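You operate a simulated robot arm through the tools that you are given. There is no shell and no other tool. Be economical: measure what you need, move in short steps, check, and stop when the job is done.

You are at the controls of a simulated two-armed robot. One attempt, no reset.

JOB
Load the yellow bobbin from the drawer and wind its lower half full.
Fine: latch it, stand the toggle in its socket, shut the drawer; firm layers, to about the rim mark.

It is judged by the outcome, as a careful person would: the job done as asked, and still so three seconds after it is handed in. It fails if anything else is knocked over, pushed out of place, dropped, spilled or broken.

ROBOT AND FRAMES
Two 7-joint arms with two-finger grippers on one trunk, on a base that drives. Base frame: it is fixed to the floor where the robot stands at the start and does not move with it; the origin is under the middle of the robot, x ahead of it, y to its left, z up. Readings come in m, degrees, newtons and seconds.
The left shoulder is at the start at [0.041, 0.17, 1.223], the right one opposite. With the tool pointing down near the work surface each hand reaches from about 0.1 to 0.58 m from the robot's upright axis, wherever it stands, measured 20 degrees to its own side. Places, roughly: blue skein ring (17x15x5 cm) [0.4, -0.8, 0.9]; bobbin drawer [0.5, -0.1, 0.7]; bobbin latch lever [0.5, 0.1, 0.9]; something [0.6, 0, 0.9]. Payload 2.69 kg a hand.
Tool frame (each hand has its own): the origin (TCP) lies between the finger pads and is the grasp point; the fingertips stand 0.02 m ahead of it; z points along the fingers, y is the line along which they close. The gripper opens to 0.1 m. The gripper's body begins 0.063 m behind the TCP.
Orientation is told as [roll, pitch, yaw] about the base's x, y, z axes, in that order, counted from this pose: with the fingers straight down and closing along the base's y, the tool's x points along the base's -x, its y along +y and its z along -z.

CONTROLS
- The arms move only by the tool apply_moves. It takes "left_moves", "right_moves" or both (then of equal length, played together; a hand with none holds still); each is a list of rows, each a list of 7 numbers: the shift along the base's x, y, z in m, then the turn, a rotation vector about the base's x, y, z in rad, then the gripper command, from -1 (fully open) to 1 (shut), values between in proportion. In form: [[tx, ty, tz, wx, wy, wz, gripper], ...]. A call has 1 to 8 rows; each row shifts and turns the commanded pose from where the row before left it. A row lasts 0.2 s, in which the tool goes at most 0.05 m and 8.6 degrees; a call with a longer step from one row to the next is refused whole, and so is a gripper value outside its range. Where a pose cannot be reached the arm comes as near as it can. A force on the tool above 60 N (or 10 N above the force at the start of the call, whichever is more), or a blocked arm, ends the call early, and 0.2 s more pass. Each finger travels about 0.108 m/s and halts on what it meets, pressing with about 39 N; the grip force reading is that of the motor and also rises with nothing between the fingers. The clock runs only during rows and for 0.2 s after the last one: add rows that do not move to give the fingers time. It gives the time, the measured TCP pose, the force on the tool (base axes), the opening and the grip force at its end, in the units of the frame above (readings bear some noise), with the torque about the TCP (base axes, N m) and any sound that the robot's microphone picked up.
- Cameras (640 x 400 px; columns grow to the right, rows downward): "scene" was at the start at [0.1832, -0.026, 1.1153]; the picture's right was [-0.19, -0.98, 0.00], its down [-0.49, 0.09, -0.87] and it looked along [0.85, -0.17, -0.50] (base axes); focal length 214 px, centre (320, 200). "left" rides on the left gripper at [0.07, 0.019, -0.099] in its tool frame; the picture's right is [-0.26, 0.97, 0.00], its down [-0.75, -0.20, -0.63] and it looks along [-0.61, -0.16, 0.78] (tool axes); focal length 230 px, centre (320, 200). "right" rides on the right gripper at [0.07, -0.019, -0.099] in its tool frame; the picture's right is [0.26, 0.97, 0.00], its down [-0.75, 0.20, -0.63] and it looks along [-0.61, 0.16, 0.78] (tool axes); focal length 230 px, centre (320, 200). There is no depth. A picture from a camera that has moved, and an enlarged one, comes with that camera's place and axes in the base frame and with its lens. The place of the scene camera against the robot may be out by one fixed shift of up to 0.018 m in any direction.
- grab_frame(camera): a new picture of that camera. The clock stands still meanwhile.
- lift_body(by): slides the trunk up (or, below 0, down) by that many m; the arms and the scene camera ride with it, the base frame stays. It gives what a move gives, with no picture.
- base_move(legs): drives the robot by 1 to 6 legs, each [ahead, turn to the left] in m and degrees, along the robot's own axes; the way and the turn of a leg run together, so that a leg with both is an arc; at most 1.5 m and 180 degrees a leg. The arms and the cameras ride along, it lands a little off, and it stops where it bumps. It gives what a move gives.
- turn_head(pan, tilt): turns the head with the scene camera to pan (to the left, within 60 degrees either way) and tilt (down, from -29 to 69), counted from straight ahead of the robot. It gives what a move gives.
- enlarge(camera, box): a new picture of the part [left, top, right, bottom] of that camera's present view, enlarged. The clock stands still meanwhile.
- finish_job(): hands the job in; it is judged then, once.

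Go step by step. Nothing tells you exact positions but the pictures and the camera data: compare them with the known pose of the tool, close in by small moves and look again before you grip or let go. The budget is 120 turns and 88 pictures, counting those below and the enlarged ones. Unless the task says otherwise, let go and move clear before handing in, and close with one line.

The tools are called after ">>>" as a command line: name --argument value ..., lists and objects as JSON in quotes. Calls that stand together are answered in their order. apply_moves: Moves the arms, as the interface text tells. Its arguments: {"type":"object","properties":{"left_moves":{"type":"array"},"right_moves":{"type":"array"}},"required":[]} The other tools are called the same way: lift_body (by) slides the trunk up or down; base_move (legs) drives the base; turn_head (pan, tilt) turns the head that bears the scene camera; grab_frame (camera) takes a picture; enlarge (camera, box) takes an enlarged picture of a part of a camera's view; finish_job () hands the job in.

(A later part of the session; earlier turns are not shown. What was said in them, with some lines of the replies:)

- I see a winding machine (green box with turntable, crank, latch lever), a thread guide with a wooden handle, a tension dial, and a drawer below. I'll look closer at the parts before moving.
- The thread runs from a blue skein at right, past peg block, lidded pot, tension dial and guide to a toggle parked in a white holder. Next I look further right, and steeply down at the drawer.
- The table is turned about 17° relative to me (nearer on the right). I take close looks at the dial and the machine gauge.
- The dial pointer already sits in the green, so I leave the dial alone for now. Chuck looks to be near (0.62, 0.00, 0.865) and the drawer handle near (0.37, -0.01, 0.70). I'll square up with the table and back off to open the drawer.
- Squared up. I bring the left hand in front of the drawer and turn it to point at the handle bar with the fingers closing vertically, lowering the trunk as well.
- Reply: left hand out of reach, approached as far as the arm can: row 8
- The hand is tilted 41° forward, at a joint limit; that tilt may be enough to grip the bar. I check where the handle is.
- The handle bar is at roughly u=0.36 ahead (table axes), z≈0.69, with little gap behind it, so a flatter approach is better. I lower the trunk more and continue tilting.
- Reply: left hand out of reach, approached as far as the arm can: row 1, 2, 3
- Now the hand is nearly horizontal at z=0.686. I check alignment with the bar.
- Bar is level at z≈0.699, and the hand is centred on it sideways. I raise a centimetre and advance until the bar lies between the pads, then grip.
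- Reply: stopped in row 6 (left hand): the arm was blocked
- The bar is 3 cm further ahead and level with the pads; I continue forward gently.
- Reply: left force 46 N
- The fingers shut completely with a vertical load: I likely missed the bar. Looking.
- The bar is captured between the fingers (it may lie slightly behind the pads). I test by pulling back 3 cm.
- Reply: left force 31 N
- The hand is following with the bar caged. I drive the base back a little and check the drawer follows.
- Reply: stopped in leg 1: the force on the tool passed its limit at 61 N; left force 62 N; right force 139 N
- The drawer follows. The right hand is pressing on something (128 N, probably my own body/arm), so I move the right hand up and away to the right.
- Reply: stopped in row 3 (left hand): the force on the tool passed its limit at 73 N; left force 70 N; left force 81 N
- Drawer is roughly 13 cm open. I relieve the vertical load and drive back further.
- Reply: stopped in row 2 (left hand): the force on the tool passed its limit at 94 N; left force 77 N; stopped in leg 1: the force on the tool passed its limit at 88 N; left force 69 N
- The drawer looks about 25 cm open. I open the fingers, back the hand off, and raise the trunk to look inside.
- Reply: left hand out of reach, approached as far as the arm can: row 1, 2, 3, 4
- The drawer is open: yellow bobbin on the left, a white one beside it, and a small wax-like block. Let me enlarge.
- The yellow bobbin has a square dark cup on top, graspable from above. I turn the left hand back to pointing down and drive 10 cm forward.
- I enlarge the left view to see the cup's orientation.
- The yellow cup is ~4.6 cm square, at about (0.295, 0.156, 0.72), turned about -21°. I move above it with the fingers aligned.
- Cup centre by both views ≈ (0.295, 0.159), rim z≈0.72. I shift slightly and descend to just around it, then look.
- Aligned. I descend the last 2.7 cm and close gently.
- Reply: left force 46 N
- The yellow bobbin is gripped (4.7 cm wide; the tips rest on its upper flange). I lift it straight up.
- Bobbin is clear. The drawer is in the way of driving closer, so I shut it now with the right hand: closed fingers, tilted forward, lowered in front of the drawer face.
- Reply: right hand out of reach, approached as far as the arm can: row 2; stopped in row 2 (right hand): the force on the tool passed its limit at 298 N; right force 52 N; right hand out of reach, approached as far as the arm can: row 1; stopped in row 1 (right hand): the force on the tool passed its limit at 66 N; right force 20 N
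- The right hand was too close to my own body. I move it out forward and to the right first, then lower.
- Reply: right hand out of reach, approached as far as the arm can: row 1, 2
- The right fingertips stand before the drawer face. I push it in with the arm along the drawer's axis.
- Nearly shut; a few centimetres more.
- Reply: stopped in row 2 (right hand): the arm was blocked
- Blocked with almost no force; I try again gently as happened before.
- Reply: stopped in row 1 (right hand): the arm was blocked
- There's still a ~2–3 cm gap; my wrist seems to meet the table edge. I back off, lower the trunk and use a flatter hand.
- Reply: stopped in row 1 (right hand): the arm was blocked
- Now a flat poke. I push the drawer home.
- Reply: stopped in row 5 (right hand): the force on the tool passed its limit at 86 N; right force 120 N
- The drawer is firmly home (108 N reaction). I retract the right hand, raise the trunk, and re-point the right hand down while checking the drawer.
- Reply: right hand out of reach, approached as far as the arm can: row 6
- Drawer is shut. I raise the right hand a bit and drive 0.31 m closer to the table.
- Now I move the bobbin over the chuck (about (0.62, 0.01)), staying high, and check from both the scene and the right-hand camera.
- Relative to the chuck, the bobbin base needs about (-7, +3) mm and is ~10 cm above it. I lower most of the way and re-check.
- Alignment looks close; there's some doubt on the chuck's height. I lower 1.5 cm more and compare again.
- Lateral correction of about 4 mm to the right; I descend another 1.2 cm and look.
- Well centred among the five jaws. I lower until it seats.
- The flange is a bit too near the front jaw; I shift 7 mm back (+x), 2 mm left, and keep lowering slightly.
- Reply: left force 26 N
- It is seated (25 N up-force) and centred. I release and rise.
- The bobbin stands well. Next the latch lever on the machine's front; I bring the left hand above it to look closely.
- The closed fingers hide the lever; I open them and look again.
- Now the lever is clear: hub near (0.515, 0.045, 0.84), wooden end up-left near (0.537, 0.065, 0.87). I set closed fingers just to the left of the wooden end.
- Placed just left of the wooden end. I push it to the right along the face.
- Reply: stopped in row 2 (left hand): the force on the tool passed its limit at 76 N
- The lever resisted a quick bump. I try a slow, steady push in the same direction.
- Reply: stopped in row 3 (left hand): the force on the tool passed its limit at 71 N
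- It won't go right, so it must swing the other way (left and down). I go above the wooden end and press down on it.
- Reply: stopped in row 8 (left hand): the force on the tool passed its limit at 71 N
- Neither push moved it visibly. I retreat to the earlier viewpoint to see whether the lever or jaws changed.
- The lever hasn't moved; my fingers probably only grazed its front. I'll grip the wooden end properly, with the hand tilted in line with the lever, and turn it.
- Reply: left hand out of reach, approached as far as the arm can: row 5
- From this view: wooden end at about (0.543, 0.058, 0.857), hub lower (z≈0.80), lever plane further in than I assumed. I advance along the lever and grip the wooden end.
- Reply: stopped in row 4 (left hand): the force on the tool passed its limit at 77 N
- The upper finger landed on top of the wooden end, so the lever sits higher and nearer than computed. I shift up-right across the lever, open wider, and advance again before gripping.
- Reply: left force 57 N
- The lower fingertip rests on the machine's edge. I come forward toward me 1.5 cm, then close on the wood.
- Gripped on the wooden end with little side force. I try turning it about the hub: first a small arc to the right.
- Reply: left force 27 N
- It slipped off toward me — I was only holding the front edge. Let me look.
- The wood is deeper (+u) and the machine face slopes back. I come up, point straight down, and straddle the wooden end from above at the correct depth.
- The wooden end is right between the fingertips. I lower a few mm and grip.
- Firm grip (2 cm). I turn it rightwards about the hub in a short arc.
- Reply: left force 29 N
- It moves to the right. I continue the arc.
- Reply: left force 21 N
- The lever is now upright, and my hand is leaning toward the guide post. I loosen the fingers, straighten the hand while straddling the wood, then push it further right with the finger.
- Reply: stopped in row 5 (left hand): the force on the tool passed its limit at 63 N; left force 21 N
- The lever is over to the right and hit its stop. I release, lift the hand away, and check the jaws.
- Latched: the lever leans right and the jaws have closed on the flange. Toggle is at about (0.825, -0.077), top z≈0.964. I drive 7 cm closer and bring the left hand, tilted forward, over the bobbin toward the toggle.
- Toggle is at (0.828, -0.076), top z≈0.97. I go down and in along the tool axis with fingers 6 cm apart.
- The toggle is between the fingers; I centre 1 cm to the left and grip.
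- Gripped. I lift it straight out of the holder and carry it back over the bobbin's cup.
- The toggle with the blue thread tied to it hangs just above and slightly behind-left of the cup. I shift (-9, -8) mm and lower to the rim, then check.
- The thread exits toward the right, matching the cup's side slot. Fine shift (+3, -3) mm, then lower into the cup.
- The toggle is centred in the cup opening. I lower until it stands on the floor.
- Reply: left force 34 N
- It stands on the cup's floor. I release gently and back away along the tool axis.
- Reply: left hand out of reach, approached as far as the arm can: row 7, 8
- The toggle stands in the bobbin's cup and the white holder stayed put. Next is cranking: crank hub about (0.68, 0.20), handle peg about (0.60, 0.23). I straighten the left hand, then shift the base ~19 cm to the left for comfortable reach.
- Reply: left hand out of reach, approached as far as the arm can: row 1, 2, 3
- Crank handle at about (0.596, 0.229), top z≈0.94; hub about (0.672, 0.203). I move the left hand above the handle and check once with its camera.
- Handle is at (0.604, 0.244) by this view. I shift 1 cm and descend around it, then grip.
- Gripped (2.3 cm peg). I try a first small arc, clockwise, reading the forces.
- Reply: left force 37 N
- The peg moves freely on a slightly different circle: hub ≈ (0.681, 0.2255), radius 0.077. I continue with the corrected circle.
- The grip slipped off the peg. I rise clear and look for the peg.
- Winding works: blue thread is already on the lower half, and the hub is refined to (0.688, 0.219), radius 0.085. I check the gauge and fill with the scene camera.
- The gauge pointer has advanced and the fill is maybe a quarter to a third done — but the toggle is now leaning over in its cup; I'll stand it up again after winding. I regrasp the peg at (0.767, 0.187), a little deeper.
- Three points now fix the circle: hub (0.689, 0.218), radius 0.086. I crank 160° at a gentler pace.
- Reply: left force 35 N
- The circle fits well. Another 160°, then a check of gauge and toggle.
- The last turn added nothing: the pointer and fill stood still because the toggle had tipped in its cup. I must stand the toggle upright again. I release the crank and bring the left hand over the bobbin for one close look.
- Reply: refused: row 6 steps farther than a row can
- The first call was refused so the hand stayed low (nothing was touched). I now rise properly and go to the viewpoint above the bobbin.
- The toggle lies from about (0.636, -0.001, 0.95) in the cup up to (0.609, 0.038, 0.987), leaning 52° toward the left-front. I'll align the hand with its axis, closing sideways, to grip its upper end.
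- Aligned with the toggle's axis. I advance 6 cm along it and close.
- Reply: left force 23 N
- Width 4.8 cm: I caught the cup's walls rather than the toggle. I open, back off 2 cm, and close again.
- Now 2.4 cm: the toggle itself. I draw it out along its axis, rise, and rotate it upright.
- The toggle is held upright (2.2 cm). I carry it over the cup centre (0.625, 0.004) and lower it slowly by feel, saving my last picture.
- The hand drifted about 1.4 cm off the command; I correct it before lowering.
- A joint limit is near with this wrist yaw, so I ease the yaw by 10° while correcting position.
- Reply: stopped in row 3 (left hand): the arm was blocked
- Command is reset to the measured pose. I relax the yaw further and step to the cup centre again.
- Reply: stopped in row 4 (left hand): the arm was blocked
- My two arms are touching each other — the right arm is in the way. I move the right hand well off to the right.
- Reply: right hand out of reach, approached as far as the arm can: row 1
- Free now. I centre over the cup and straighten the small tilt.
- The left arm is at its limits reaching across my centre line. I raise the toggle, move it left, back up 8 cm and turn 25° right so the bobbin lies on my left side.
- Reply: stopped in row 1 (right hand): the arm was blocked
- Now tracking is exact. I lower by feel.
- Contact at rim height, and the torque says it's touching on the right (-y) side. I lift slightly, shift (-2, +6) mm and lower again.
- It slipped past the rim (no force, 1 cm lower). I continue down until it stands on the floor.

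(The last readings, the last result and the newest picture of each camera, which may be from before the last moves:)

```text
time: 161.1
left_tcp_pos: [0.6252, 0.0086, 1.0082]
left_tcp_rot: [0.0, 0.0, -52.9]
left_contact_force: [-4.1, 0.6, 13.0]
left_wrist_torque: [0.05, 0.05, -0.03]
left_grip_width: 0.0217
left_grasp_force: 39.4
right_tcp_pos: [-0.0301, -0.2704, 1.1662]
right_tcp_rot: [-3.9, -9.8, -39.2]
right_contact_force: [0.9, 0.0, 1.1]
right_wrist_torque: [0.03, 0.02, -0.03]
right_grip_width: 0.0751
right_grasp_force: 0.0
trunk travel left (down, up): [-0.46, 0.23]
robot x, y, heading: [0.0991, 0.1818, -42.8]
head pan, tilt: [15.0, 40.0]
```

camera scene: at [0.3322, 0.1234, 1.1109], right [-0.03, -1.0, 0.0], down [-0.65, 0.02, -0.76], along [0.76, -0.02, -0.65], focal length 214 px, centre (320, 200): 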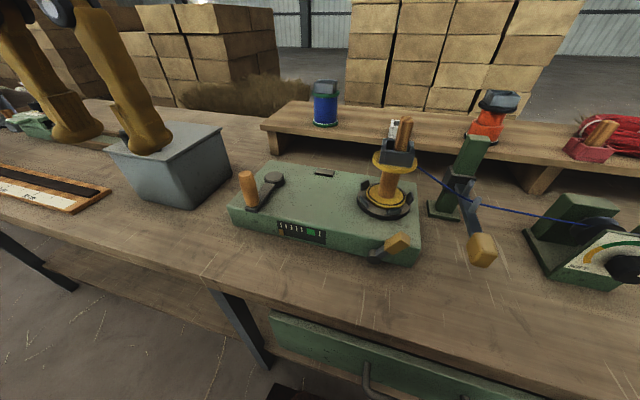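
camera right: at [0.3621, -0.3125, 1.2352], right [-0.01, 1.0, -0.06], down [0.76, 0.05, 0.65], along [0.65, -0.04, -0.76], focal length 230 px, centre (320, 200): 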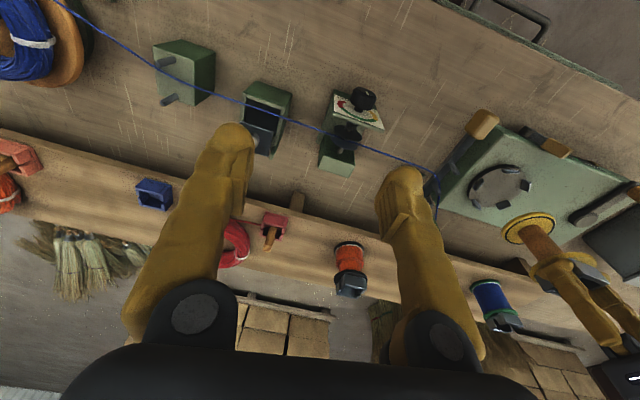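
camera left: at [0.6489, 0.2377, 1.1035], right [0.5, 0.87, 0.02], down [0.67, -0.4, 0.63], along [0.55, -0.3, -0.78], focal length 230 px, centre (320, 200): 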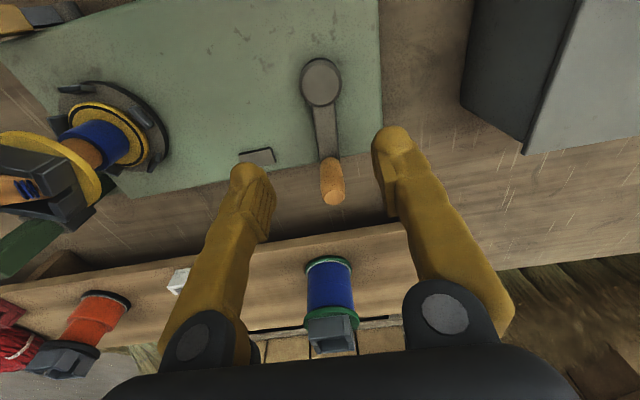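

It stands on the floor of the socket (13 N). I release, rise straight up, and return the base to the cranking place.

>>> apply_moves --left_moves '[[0, 0, -0.001, 0, 0, 0, 0.4], [0, 0, 0, 0, 0, 0, 0.1], [0, 0, 0, 0, 0, 0, -0.2], [0, 0, 0.02, 0, 0, 0, -0.2], [0, 0, 0.04, 0, 0, 0, -0.2], [0, 0, 0.04, 0, 0, 0, -0.2], [-0.01, 0.03, 0.0, 0, 0, 0, -0.2]]'

>>> base_move --legs '[[0, 26], [0.08, 0]]'

```text
time: 162.7
left_tcp_pos: [0.6146, 0.0392, 1.103]
left_tcp_rot: [0.0, 0.1, -52.9]
left_contact_force: [0.6, 1.4, 0.0]
left_wrist_torque: [-0.02, -0.01, 0.0]
left_grip_width: 0.0602
left_grasp_force: 0.1
right_tcp_pos: [-0.0277, -0.2701, 1.167]
right_tcp_rot: [-4.0, -9.7, -39.2]
right_contact_force: [-0.5, 0.3, -0.6]
right_wrist_torque: [-0.03, 0.0, 0.01]
right_grip_width: 0.0751
right_grasp_force: 0.0
trunk travel left (down, up): [-0.46, 0.23]
robot x, y, heading: [0.0961, 0.1772, -42.7]
head pan, tilt: [15.0, 40.0]
```

```text
time: 163.5
left_tcp_pos: [0.5913, 0.0848, 1.1185]
left_tcp_rot: [0.3, -1.8, -50.7]
left_contact_force: [-0.3, 1.0, 0.8]
left_wrist_torque: [-0.07, -0.04, -0.02]
left_grip_width: 0.06
left_grasp_force: 0.0
right_tcp_pos: [-0.0371, -0.2509, 1.173]
right_tcp_rot: [-3.1, -12.7, -37.4]
right_contact_force: [-1.0, 1.5, 0.6]
right_wrist_torque: [-0.08, -0.1, -0.02]
right_grip_width: 0.0749
right_grasp_force: 0.1
trunk travel left (down, up): [-0.46, 0.23]
robot x, y, heading: [0.1011, 0.1786, -40.6]
head pan, tilt: [15.0, 40.0]
stopped in leg 1: the robot was blocked; the commanded pose is now the measured one
```

The base was blocked — the right hand has drifted too close to my body. I extend it outward and retry.

>>> apply_moves --right_moves '[[0.03, -0.026, 0, 0, 0.04, 0, -0.5], [0.03, -0.026, 0, 0, 0.04, 0, -0.5], [0.03, -0.026, 0, 0, 0.04, 0, -0.5], [0.02, -0.016, 0, 0, 0, 0, -0.5]]'

>>> base_move --legs '[[0, 24]]'

>>> base_move --legs '[[0.08, 0]]'

```text
time: 164.5
left_tcp_pos: [0.5956, 0.0798, 1.115]
left_tcp_rot: [0.3, -1.4, -50.6]
left_contact_force: [-0.5, -0.3, -0.8]
left_wrist_torque: [-0.02, 0.01, 0.01]
left_grip_width: 0.0601
left_grasp_force: 0.0
right_tcp_pos: [0.0709, -0.35, 1.1697]
right_tcp_rot: [-8.6, -5.5, -36.4]
right_contact_force: [-0.2, 0.9, 0.6]
right_wrist_torque: [0.02, 0.03, 0.03]
right_grip_width: 0.0752
right_grasp_force: 0.0
trunk travel left (down, up): [-0.46, 0.23]
robot x, y, heading: [0.1009, 0.1796, -40.4]
head pan, tilt: [15.0, 40.0]
```

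```text
time: 166.2
left_tcp_pos: [0.5922, 0.293, 1.1178]
left_tcp_rot: [0.2, -1.5, -26.5]
left_contact_force: [0.2, 0.4, 1.0]
left_wrist_torque: [-0.01, 0.0, 0.0]
left_grip_width: 0.06
left_grasp_force: 0.0
right_tcp_pos: [0.2884, -0.3131, 1.1699]
right_tcp_rot: [-8.5, -5.5, -12.3]
right_contact_force: [-0.6, 0.2, 0.7]
right_wrist_torque: [0.0, 0.01, 0.0]
right_grip_width: 0.0751
right_grasp_force: 0.1
trunk travel left (down, up): [-0.46, 0.23]
robot x, y, heading: [0.0987, 0.1773, -16.4]
head pan, tilt: [15.0, 40.0]
```

```text
time: 167.3
left_tcp_pos: [0.6326, 0.281, 1.1318]
left_tcp_rot: [0.7, -3.6, -26.5]
left_contact_force: [0.6, -0.3, 0.3]
left_wrist_torque: [0.04, 0.02, -0.03]
left_grip_width: 0.06
left_grasp_force: 0.0
right_tcp_pos: [0.329, -0.3254, 1.1809]
right_tcp_rot: [-8.6, -7.6, -12.3]
right_contact_force: [0.7, 0.4, 0.4]
right_wrist_torque: [0.06, 0.03, 0.0]
right_grip_width: 0.0752
right_grasp_force: 0.0
trunk travel left (down, up): [-0.46, 0.23]
robot x, y, heading: [0.172, 0.1567, -16.6]
head pan, tilt: [15.0, 40.0]
```

Base is back. I move above the crank peg's expected place, fingers wide, and verify position before lowering.

>>> apply_moves --left_moves '[[0.032, -0.013, -0.02, 0.01, 0.03, 0.1, -0.8], [0.032, -0.013, -0.03, 0.01, 0.03, 0.1, -0.8], [0.032, -0.013, -0.03, 0, 0, 0, -0.8], [0.03, -0.013, -0.03, 0, 0, 0, -0.8], [0, 0, 0, 0, 0, 0, -0.8]]'

```text
time: 168.5
left_tcp_pos: [0.7766, 0.2225, 1.0101]
left_tcp_rot: [0.5, 1.2, -15.1]
left_contact_force: [0.6, 0.2, -1.7]
left_wrist_torque: [0.0, 0.05, 0.0]
left_grip_width: 0.0901
left_grasp_force: 0.0
right_tcp_pos: [0.3497, -0.3303, 1.1747]
right_tcp_rot: [-8.8, -6.5, -12.3]
right_contact_force: [0.7, 0.3, -0.3]
right_wrist_torque: [0.0, 0.1, 0.0]
right_grip_width: 0.0752
right_grasp_force: 0.0
trunk travel left (down, up): [-0.46, 0.23]
robot x, y, heading: [0.1758, 0.1563, -16.7]
head pan, tilt: [15.0, 40.0]
```

>>> apply_moves --left_moves '[[-0.001, 0, -0.03, 0, 0, 0, -0.8], [0, 0, -0.03, 0, 0, 0, -0.8], [0, 0, -0.03, 0, 0, 0, -0.8], [0, 0, -0.003, 0, 0, 0, -0.4], [0, 0, 0, 0, 0, 0, 0], [0, 0, 0, 0, 0, 0, 0.4], [0, 0, 0, 0, 0, 0, 0.8], [0, 0, 0, 0, 0, 0, 0.9]]'

```text
time: 170.3
left_tcp_pos: [0.7654, 0.2246, 0.9264]
left_tcp_rot: [0.5, 0.6, -15.1]
left_contact_force: [-2.8, -1.3, -4.8]
left_wrist_torque: [-0.14, -0.2, -0.04]
left_grip_width: 0.0195
left_grasp_force: 44.2
right_tcp_pos: [0.3374, -0.3285, 1.1772]
right_tcp_rot: [-8.7, -7.2, -12.2]
right_contact_force: [0.0, 0.4, -0.2]
right_wrist_torque: [-0.02, -0.03, -0.03]
right_grip_width: 0.075
right_grasp_force: 0.0
trunk travel left (down, up): [-0.46, 0.23]
robot x, y, heading: [0.1736, 0.1551, -16.4]
head pan, tilt: [15.0, 40.0]
```

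I have the peg but off-centre (1.95 cm chord). I regrip 6 mm further out and a bit deeper.

>>> apply_moves --left_moves '[[0, 0, 0, 0, 0, 0, 0.3], [0.006, 0, -0.004, 0, 0, 0, 0.3], [0.001, 0, -0.004, 0, 0, 0, 0.3], [0, 0, 0, 0, 0, 0, 0.6], [0, 0, 0, 0, 0, 0, 0.9], [0, 0, 0, 0, 0, 0, 0.9]]'

```text
time: 171.7
left_tcp_pos: [0.7722, 0.2252, 0.9173]
left_tcp_rot: [0.5, 0.6, -15.0]
left_contact_force: [-3.8, -0.6, -3.7]
left_wrist_torque: [0.0, 0.0, -0.05]
left_grip_width: 0.0225
left_grasp_force: 45.1
right_tcp_pos: [0.3365, -0.3275, 1.1775]
right_tcp_rot: [-8.7, -7.2, -12.2]
right_contact_force: [-0.4, -0.6, 0.0]
right_wrist_torque: [-0.05, 0.01, -0.02]
right_grip_width: 0.075
right_grasp_force: 0.1
trunk travel left (down, up): [-0.46, 0.23]
robot x, y, heading: [0.1758, 0.1548, -16.3]
head pan, tilt: [15.0, 40.0]
```

The peg is held centrally. I now crank slowly and smoothly (10° per step), 280° in all, then use the last picture to read the gauge.

>>> apply_moves --left_moves '[[-0.0001, -0.0149, 0, 0, 0, 0, 0.9], [-0.0027, -0.0147, 0, 0, 0, 0, 0.9], [-0.0052, -0.014, 0, 0, 0, 0, 0.9], [-0.0075, -0.0129, 0, 0, 0, 0, 0.9], [-0.0096, -0.0114, 0, 0, 0, 0, 0.9], [-0.0115, -0.0095, 0, 0, 0, 0, 0.9], [-0.0129, -0.0074, 0, 0, 0, 0, 0.9], [-0.014, -0.005, 0, 0, 0, 0, 0.9]]'

>>> apply_moves --left_moves '[[-0.0147, -0.0025, 0, 0, 0, 0, 0.9], [-0.0149, 0.0001, 0, 0, 0, 0, 0.9], [-0.0147, 0.0027, 0, 0, 0, 0, 0.9], [-0.014, 0.0052, 0, 0, 0, 0, 0.9], [-0.0129, 0.0075, 0, 0, 0, 0, 0.9], [-0.0114, 0.0096, 0, 0, 0, 0, 0.9], [-0.0095, 0.0115, 0, 0, 0, 0, 0.9], [-0.0074, 0.0129, 0, 0, 0, 0, 0.9]]'

>>> apply_moves --left_moves '[[-0.005, 0.014, 0, 0, 0, 0, 0.9], [-0.0025, 0.0147, 0, 0, 0, 0, 0.9], [0.0001, 0.0149, 0, 0, 0, 0, 0.9], [0.0027, 0.0147, 0, 0, 0, 0, 0.9], [0.0052, 0.014, 0, 0, 0, 0, 0.9], [0.0075, 0.0129, 0, 0, 0, 0, 0.9], [0.0096, 0.0114, 0, 0, 0, 0, 0.9], [0.0115, 0.0095, 0, 0, 0, 0, 0.9]]'

```text
time: 173.5
left_tcp_pos: [0.7079, 0.1362, 0.9178]
left_tcp_rot: [0.5, 0.3, -15.1]
left_contact_force: [0.4, -2.4, 19.8]
left_wrist_torque: [-0.18, -0.88, -0.05]
left_grip_width: 0.0224
left_grasp_force: 44.0
right_tcp_pos: [0.3359, -0.3283, 1.1782]
right_tcp_rot: [-8.7, -7.3, -12.2]
right_contact_force: [0.8, -0.1, 0.2]
right_wrist_torque: [0.0, -0.01, 0.03]
right_grip_width: 0.0748
right_grasp_force: 0.0
trunk travel left (down, up): [-0.46, 0.23]
robot x, y, heading: [0.1746, 0.1561, -16.5]
head pan, tilt: [15.0, 40.0]
```

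```text
time: 175.3
left_tcp_pos: [0.61, 0.1849, 0.9176]
left_tcp_rot: [0.5, 0.6, -15.0]
left_contact_force: [25.3, 9.3, -16.8]
left_wrist_torque: [-0.3, -0.89, 0.1]
left_grip_width: 0.0223
left_grasp_force: 45.4
right_tcp_pos: [0.3408, -0.326, 1.1767]
right_tcp_rot: [-9.0, -7.0, -12.3]
right_contact_force: [-0.8, 0.2, 0.9]
right_wrist_torque: [0.02, 0.0, 0.01]
right_grip_width: 0.0747
right_grasp_force: 0.0
trunk travel left (down, up): [-0.46, 0.23]
robot x, y, heading: [0.1752, 0.1537, -16.5]
head pan, tilt: [15.0, 40.0]
```

```text
time: 177.1
left_tcp_pos: [0.6395, 0.2889, 0.9175]
left_tcp_rot: [0.5, 0.5, -15.2]
left_contact_force: [7.7, -10.7, 11.7]
left_wrist_torque: [-0.15, 0.57, -0.05]
left_grip_width: 0.022
left_grasp_force: 45.2
right_tcp_pos: [0.3367, -0.3295, 1.1772]
right_tcp_rot: [-8.7, -7.2, -12.3]
right_contact_force: [0.0, 0.1, -1.5]
right_wrist_torque: [-0.03, 0.04, 0.01]
right_grip_width: 0.0752
right_grasp_force: 0.0
trunk travel left (down, up): [-0.46, 0.23]
robot x, y, heading: [0.1739, 0.1555, -16.6]
head pan, tilt: [15.0, 40.0]
```

Still firmly on the crank. I now use the last picture for gauge, fill and toggle.

>>> enlarge --camera "scene" --box '[260, 110, 460, 260]'

```text
2.67 times, centred on (360, 185) of scene
camera zoom: at [0.3497, 0.118, 1.1086], right [-0.03, -1.0, -0.01], down [-0.66, 0.02, -0.76], along [0.76, -0.02, -0.66], focal length 572 px, centre (213, 240)
```

zoom: 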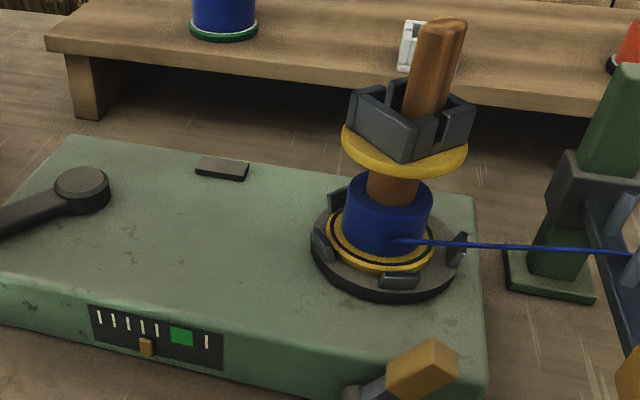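

Excellent: the toggle stands upright, thread lays on the lower half, and the pointer is at about 3.4 ticks (≈128° of crank per tick), with green centred at 5.75. That calls for about 300° more at the same slow pace.

>>> apply_moves --left_moves '[[0.0129, 0.0074, 0, 0, 0, 0, 0.9], [0.014, 0.005, 0, 0, 0, 0, 0.9], [0.0147, 0.0025, 0, 0, 0, 0, 0.9], [0.0149, -0.0001, 0, 0, 0, 0, 0.9], [0.0147, -0.0027, 0, 0, 0, 0, 0.9], [0.014, -0.0052, 0, 0, 0, 0, 0.9], [0.0129, -0.0075, 0, 0, 0, 0, 0.9], [0.0114, -0.0096, 0, 0, 0, 0, 0.9]]'

>>> apply_moves --left_moves '[[0.0095, -0.0115, 0, 0, 0, 0, 0.9], [0.0074, -0.0129, 0, 0, 0, 0, 0.9], [0.005, -0.014, 0, 0, 0, 0, 0.9], [0.0025, -0.0147, 0, 0, 0, 0, 0.9], [-0.0001, -0.0149, 0, 0, 0, 0, 0.9], [-0.0027, -0.0147, 0, 0, 0, 0, 0.9], [-0.0052, -0.014, 0, 0, 0, 0, 0.9], [-0.0075, -0.0129, 0, 0, 0, 0, 0.9]]'

```text
time: 178.9
left_tcp_pos: [0.7472, 0.2796, 0.9182]
left_tcp_rot: [0.4, 0.9, -15.0]
left_contact_force: [-9.4, -9.5, -6.1]
left_wrist_torque: [0.14, 0.63, -0.11]
left_grip_width: 0.0219
left_grasp_force: 45.1
right_tcp_pos: [0.3365, -0.3283, 1.1773]
right_tcp_rot: [-8.8, -7.2, -12.3]
right_contact_force: [0.0, 0.2, -0.8]
right_wrist_torque: [0.02, -0.04, -0.01]
right_grip_width: 0.0749
right_grasp_force: 0.0
trunk travel left (down, up): [-0.46, 0.23]
robot x, y, heading: [0.1735, 0.158, -16.4]
head pan, tilt: [15.0, 40.0]
```

```text
time: 180.7
left_tcp_pos: [0.7578, 0.1701, 0.9174]
left_tcp_rot: [0.5, 0.4, -15.0]
left_contact_force: [-9.2, 7.1, -17.3]
left_wrist_torque: [0.21, -0.04, 0.02]
left_grip_width: 0.0221
left_grasp_force: 45.3
right_tcp_pos: [0.3373, -0.3274, 1.1776]
right_tcp_rot: [-8.9, -7.1, -12.3]
right_contact_force: [0.0, 1.0, -0.3]
right_wrist_torque: [-0.02, -0.01, 0.01]
right_grip_width: 0.075
right_grasp_force: 0.2
trunk travel left (down, up): [-0.46, 0.23]
robot x, y, heading: [0.1726, 0.1577, -16.3]
head pan, tilt: [15.0, 40.0]
```

Smooth so far; 160° of the 300° done. I finish the remaining 140°.

>>> apply_moves --left_moves '[[-0.0096, -0.0114, 0, 0, 0, 0, 0.9], [-0.0115, -0.0095, 0, 0, 0, 0, 0.9], [-0.0129, -0.0074, 0, 0, 0, 0, 0.9], [-0.014, -0.005, 0, 0, 0, 0, 0.9], [-0.0147, -0.0025, 0, 0, 0, 0, 0.9], [-0.0149, 0.0001, 0, 0, 0, 0, 0.9], [-0.0147, 0.0027, 0, 0, 0, 0, 0.9], [-0.014, 0.0052, 0, 0, 0, 0, 0.9]]'

>>> apply_moves --left_moves '[[-0.0129, 0.0075, 0, 0, 0, 0, 0.9], [-0.0114, 0.0096, 0, 0, 0, 0, 0.9], [-0.0095, 0.0115, 0, 0, 0, 0, 0.9], [-0.0074, 0.0129, 0, 0, 0, 0, 0.9], [-0.005, 0.014, 0, 0, 0, 0, 0.9], [-0.0025, 0.0147, 0, 0, 0, 0, 0.9], [0, 0, 0, 0, 0, 0, 0.9]]'

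```text
time: 182.5
left_tcp_pos: [0.65, 0.1418, 0.9169]
left_tcp_rot: [0.5, 0.5, -15.1]
left_contact_force: [3.3, 4.2, -3.7]
left_wrist_torque: [-0.18, -0.59, 0.06]
left_grip_width: 0.0221
left_grasp_force: 45.3
right_tcp_pos: [0.3371, -0.3281, 1.1778]
right_tcp_rot: [-8.9, -7.2, -12.4]
right_contact_force: [0.4, -0.2, 0.2]
right_wrist_torque: [0.02, 0.01, 0.03]
right_grip_width: 0.075
right_grasp_force: 0.0
trunk travel left (down, up): [-0.46, 0.23]
robot x, y, heading: [0.1738, 0.1557, -16.3]
head pan, tilt: [15.0, 40.0]
```

```text
time: 184.1
left_tcp_pos: [0.603, 0.2148, 0.9185]
left_tcp_rot: [0.5, 0.5, -15.1]
left_contact_force: [3.9, -0.8, -19.8]
left_wrist_torque: [0.06, -0.11, 0.0]
left_grip_width: 0.022
left_grasp_force: 45.2
right_tcp_pos: [0.3391, -0.3273, 1.1776]
right_tcp_rot: [-8.8, -7.0, -12.4]
right_contact_force: [0.3, 0.4, 0.6]
right_wrist_torque: [0.01, -0.02, 0.0]
right_grip_width: 0.0752
right_grasp_force: 0.0
trunk travel left (down, up): [-0.46, 0.23]
robot x, y, heading: [0.1758, 0.1526, -16.7]
head pan, tilt: [15.0, 40.0]
```

The full 300° is done and the peg stayed in the grip. I open the fingers and lift the hand straight up, clear of everything.

>>> apply_moves --left_moves '[[0, 0, 0, 0, 0, 0, 0.5], [0, 0, 0, 0, 0, 0, 0.1], [0, 0, 0, 0, 0, 0, -0.2], [0, 0, 0.02, 0, 0, 0, -0.2], [0, 0, 0.04, 0, 0, 0, -0.2], [0, 0, 0.045, 0, 0, 0, -0.2], [-0.01, 0.02, 0.04, 0, 0, 0, -0.2], [0, 0, 0, 0, 0, 0, -0.2]]'

```text
time: 185.9
left_tcp_pos: [0.5927, 0.23, 1.0611]
left_tcp_rot: [0.6, 0.5, -15.1]
left_contact_force: [0.2, 0.4, 0.5]
left_wrist_torque: [0.02, -0.01, 0.0]
left_grip_width: 0.0601
left_grasp_force: 0.0
right_tcp_pos: [0.338, -0.3285, 1.1768]
right_tcp_rot: [-8.7, -7.3, -12.3]
right_contact_force: [0.4, -0.4, 0.1]
right_wrist_torque: [0.0, 0.04, -0.01]
right_grip_width: 0.075
right_grasp_force: 0.1
trunk travel left (down, up): [-0.46, 0.23]
robot x, y, heading: [0.1749, 0.1533, -16.4]
head pan, tilt: [15.0, 40.0]
```

Both hands are clear and empty, and the drawer is shut. At my last picture the toggle stood upright and the thread was on the lower half, so I hand the job in.

>>> finish_job

```text
The job is handed in.
```

I handed the job in with the yellow bobbin latched on the chuck, its lower half wound to about the rim mark, and the drawer shut. The final fill is an estimate. I used my last picture 300° of crank before the end and wound the rest from the gauge's rate, so I didn't see the final pointer position or re-check the toggle after that. In that last picture the toggle stood upright in its socket and the thread was laying on the lower half. It had tipped once during the first, faster cranking, and I stood it up again before finishing slowly. I left the tension dial alone because it already pointed to green.
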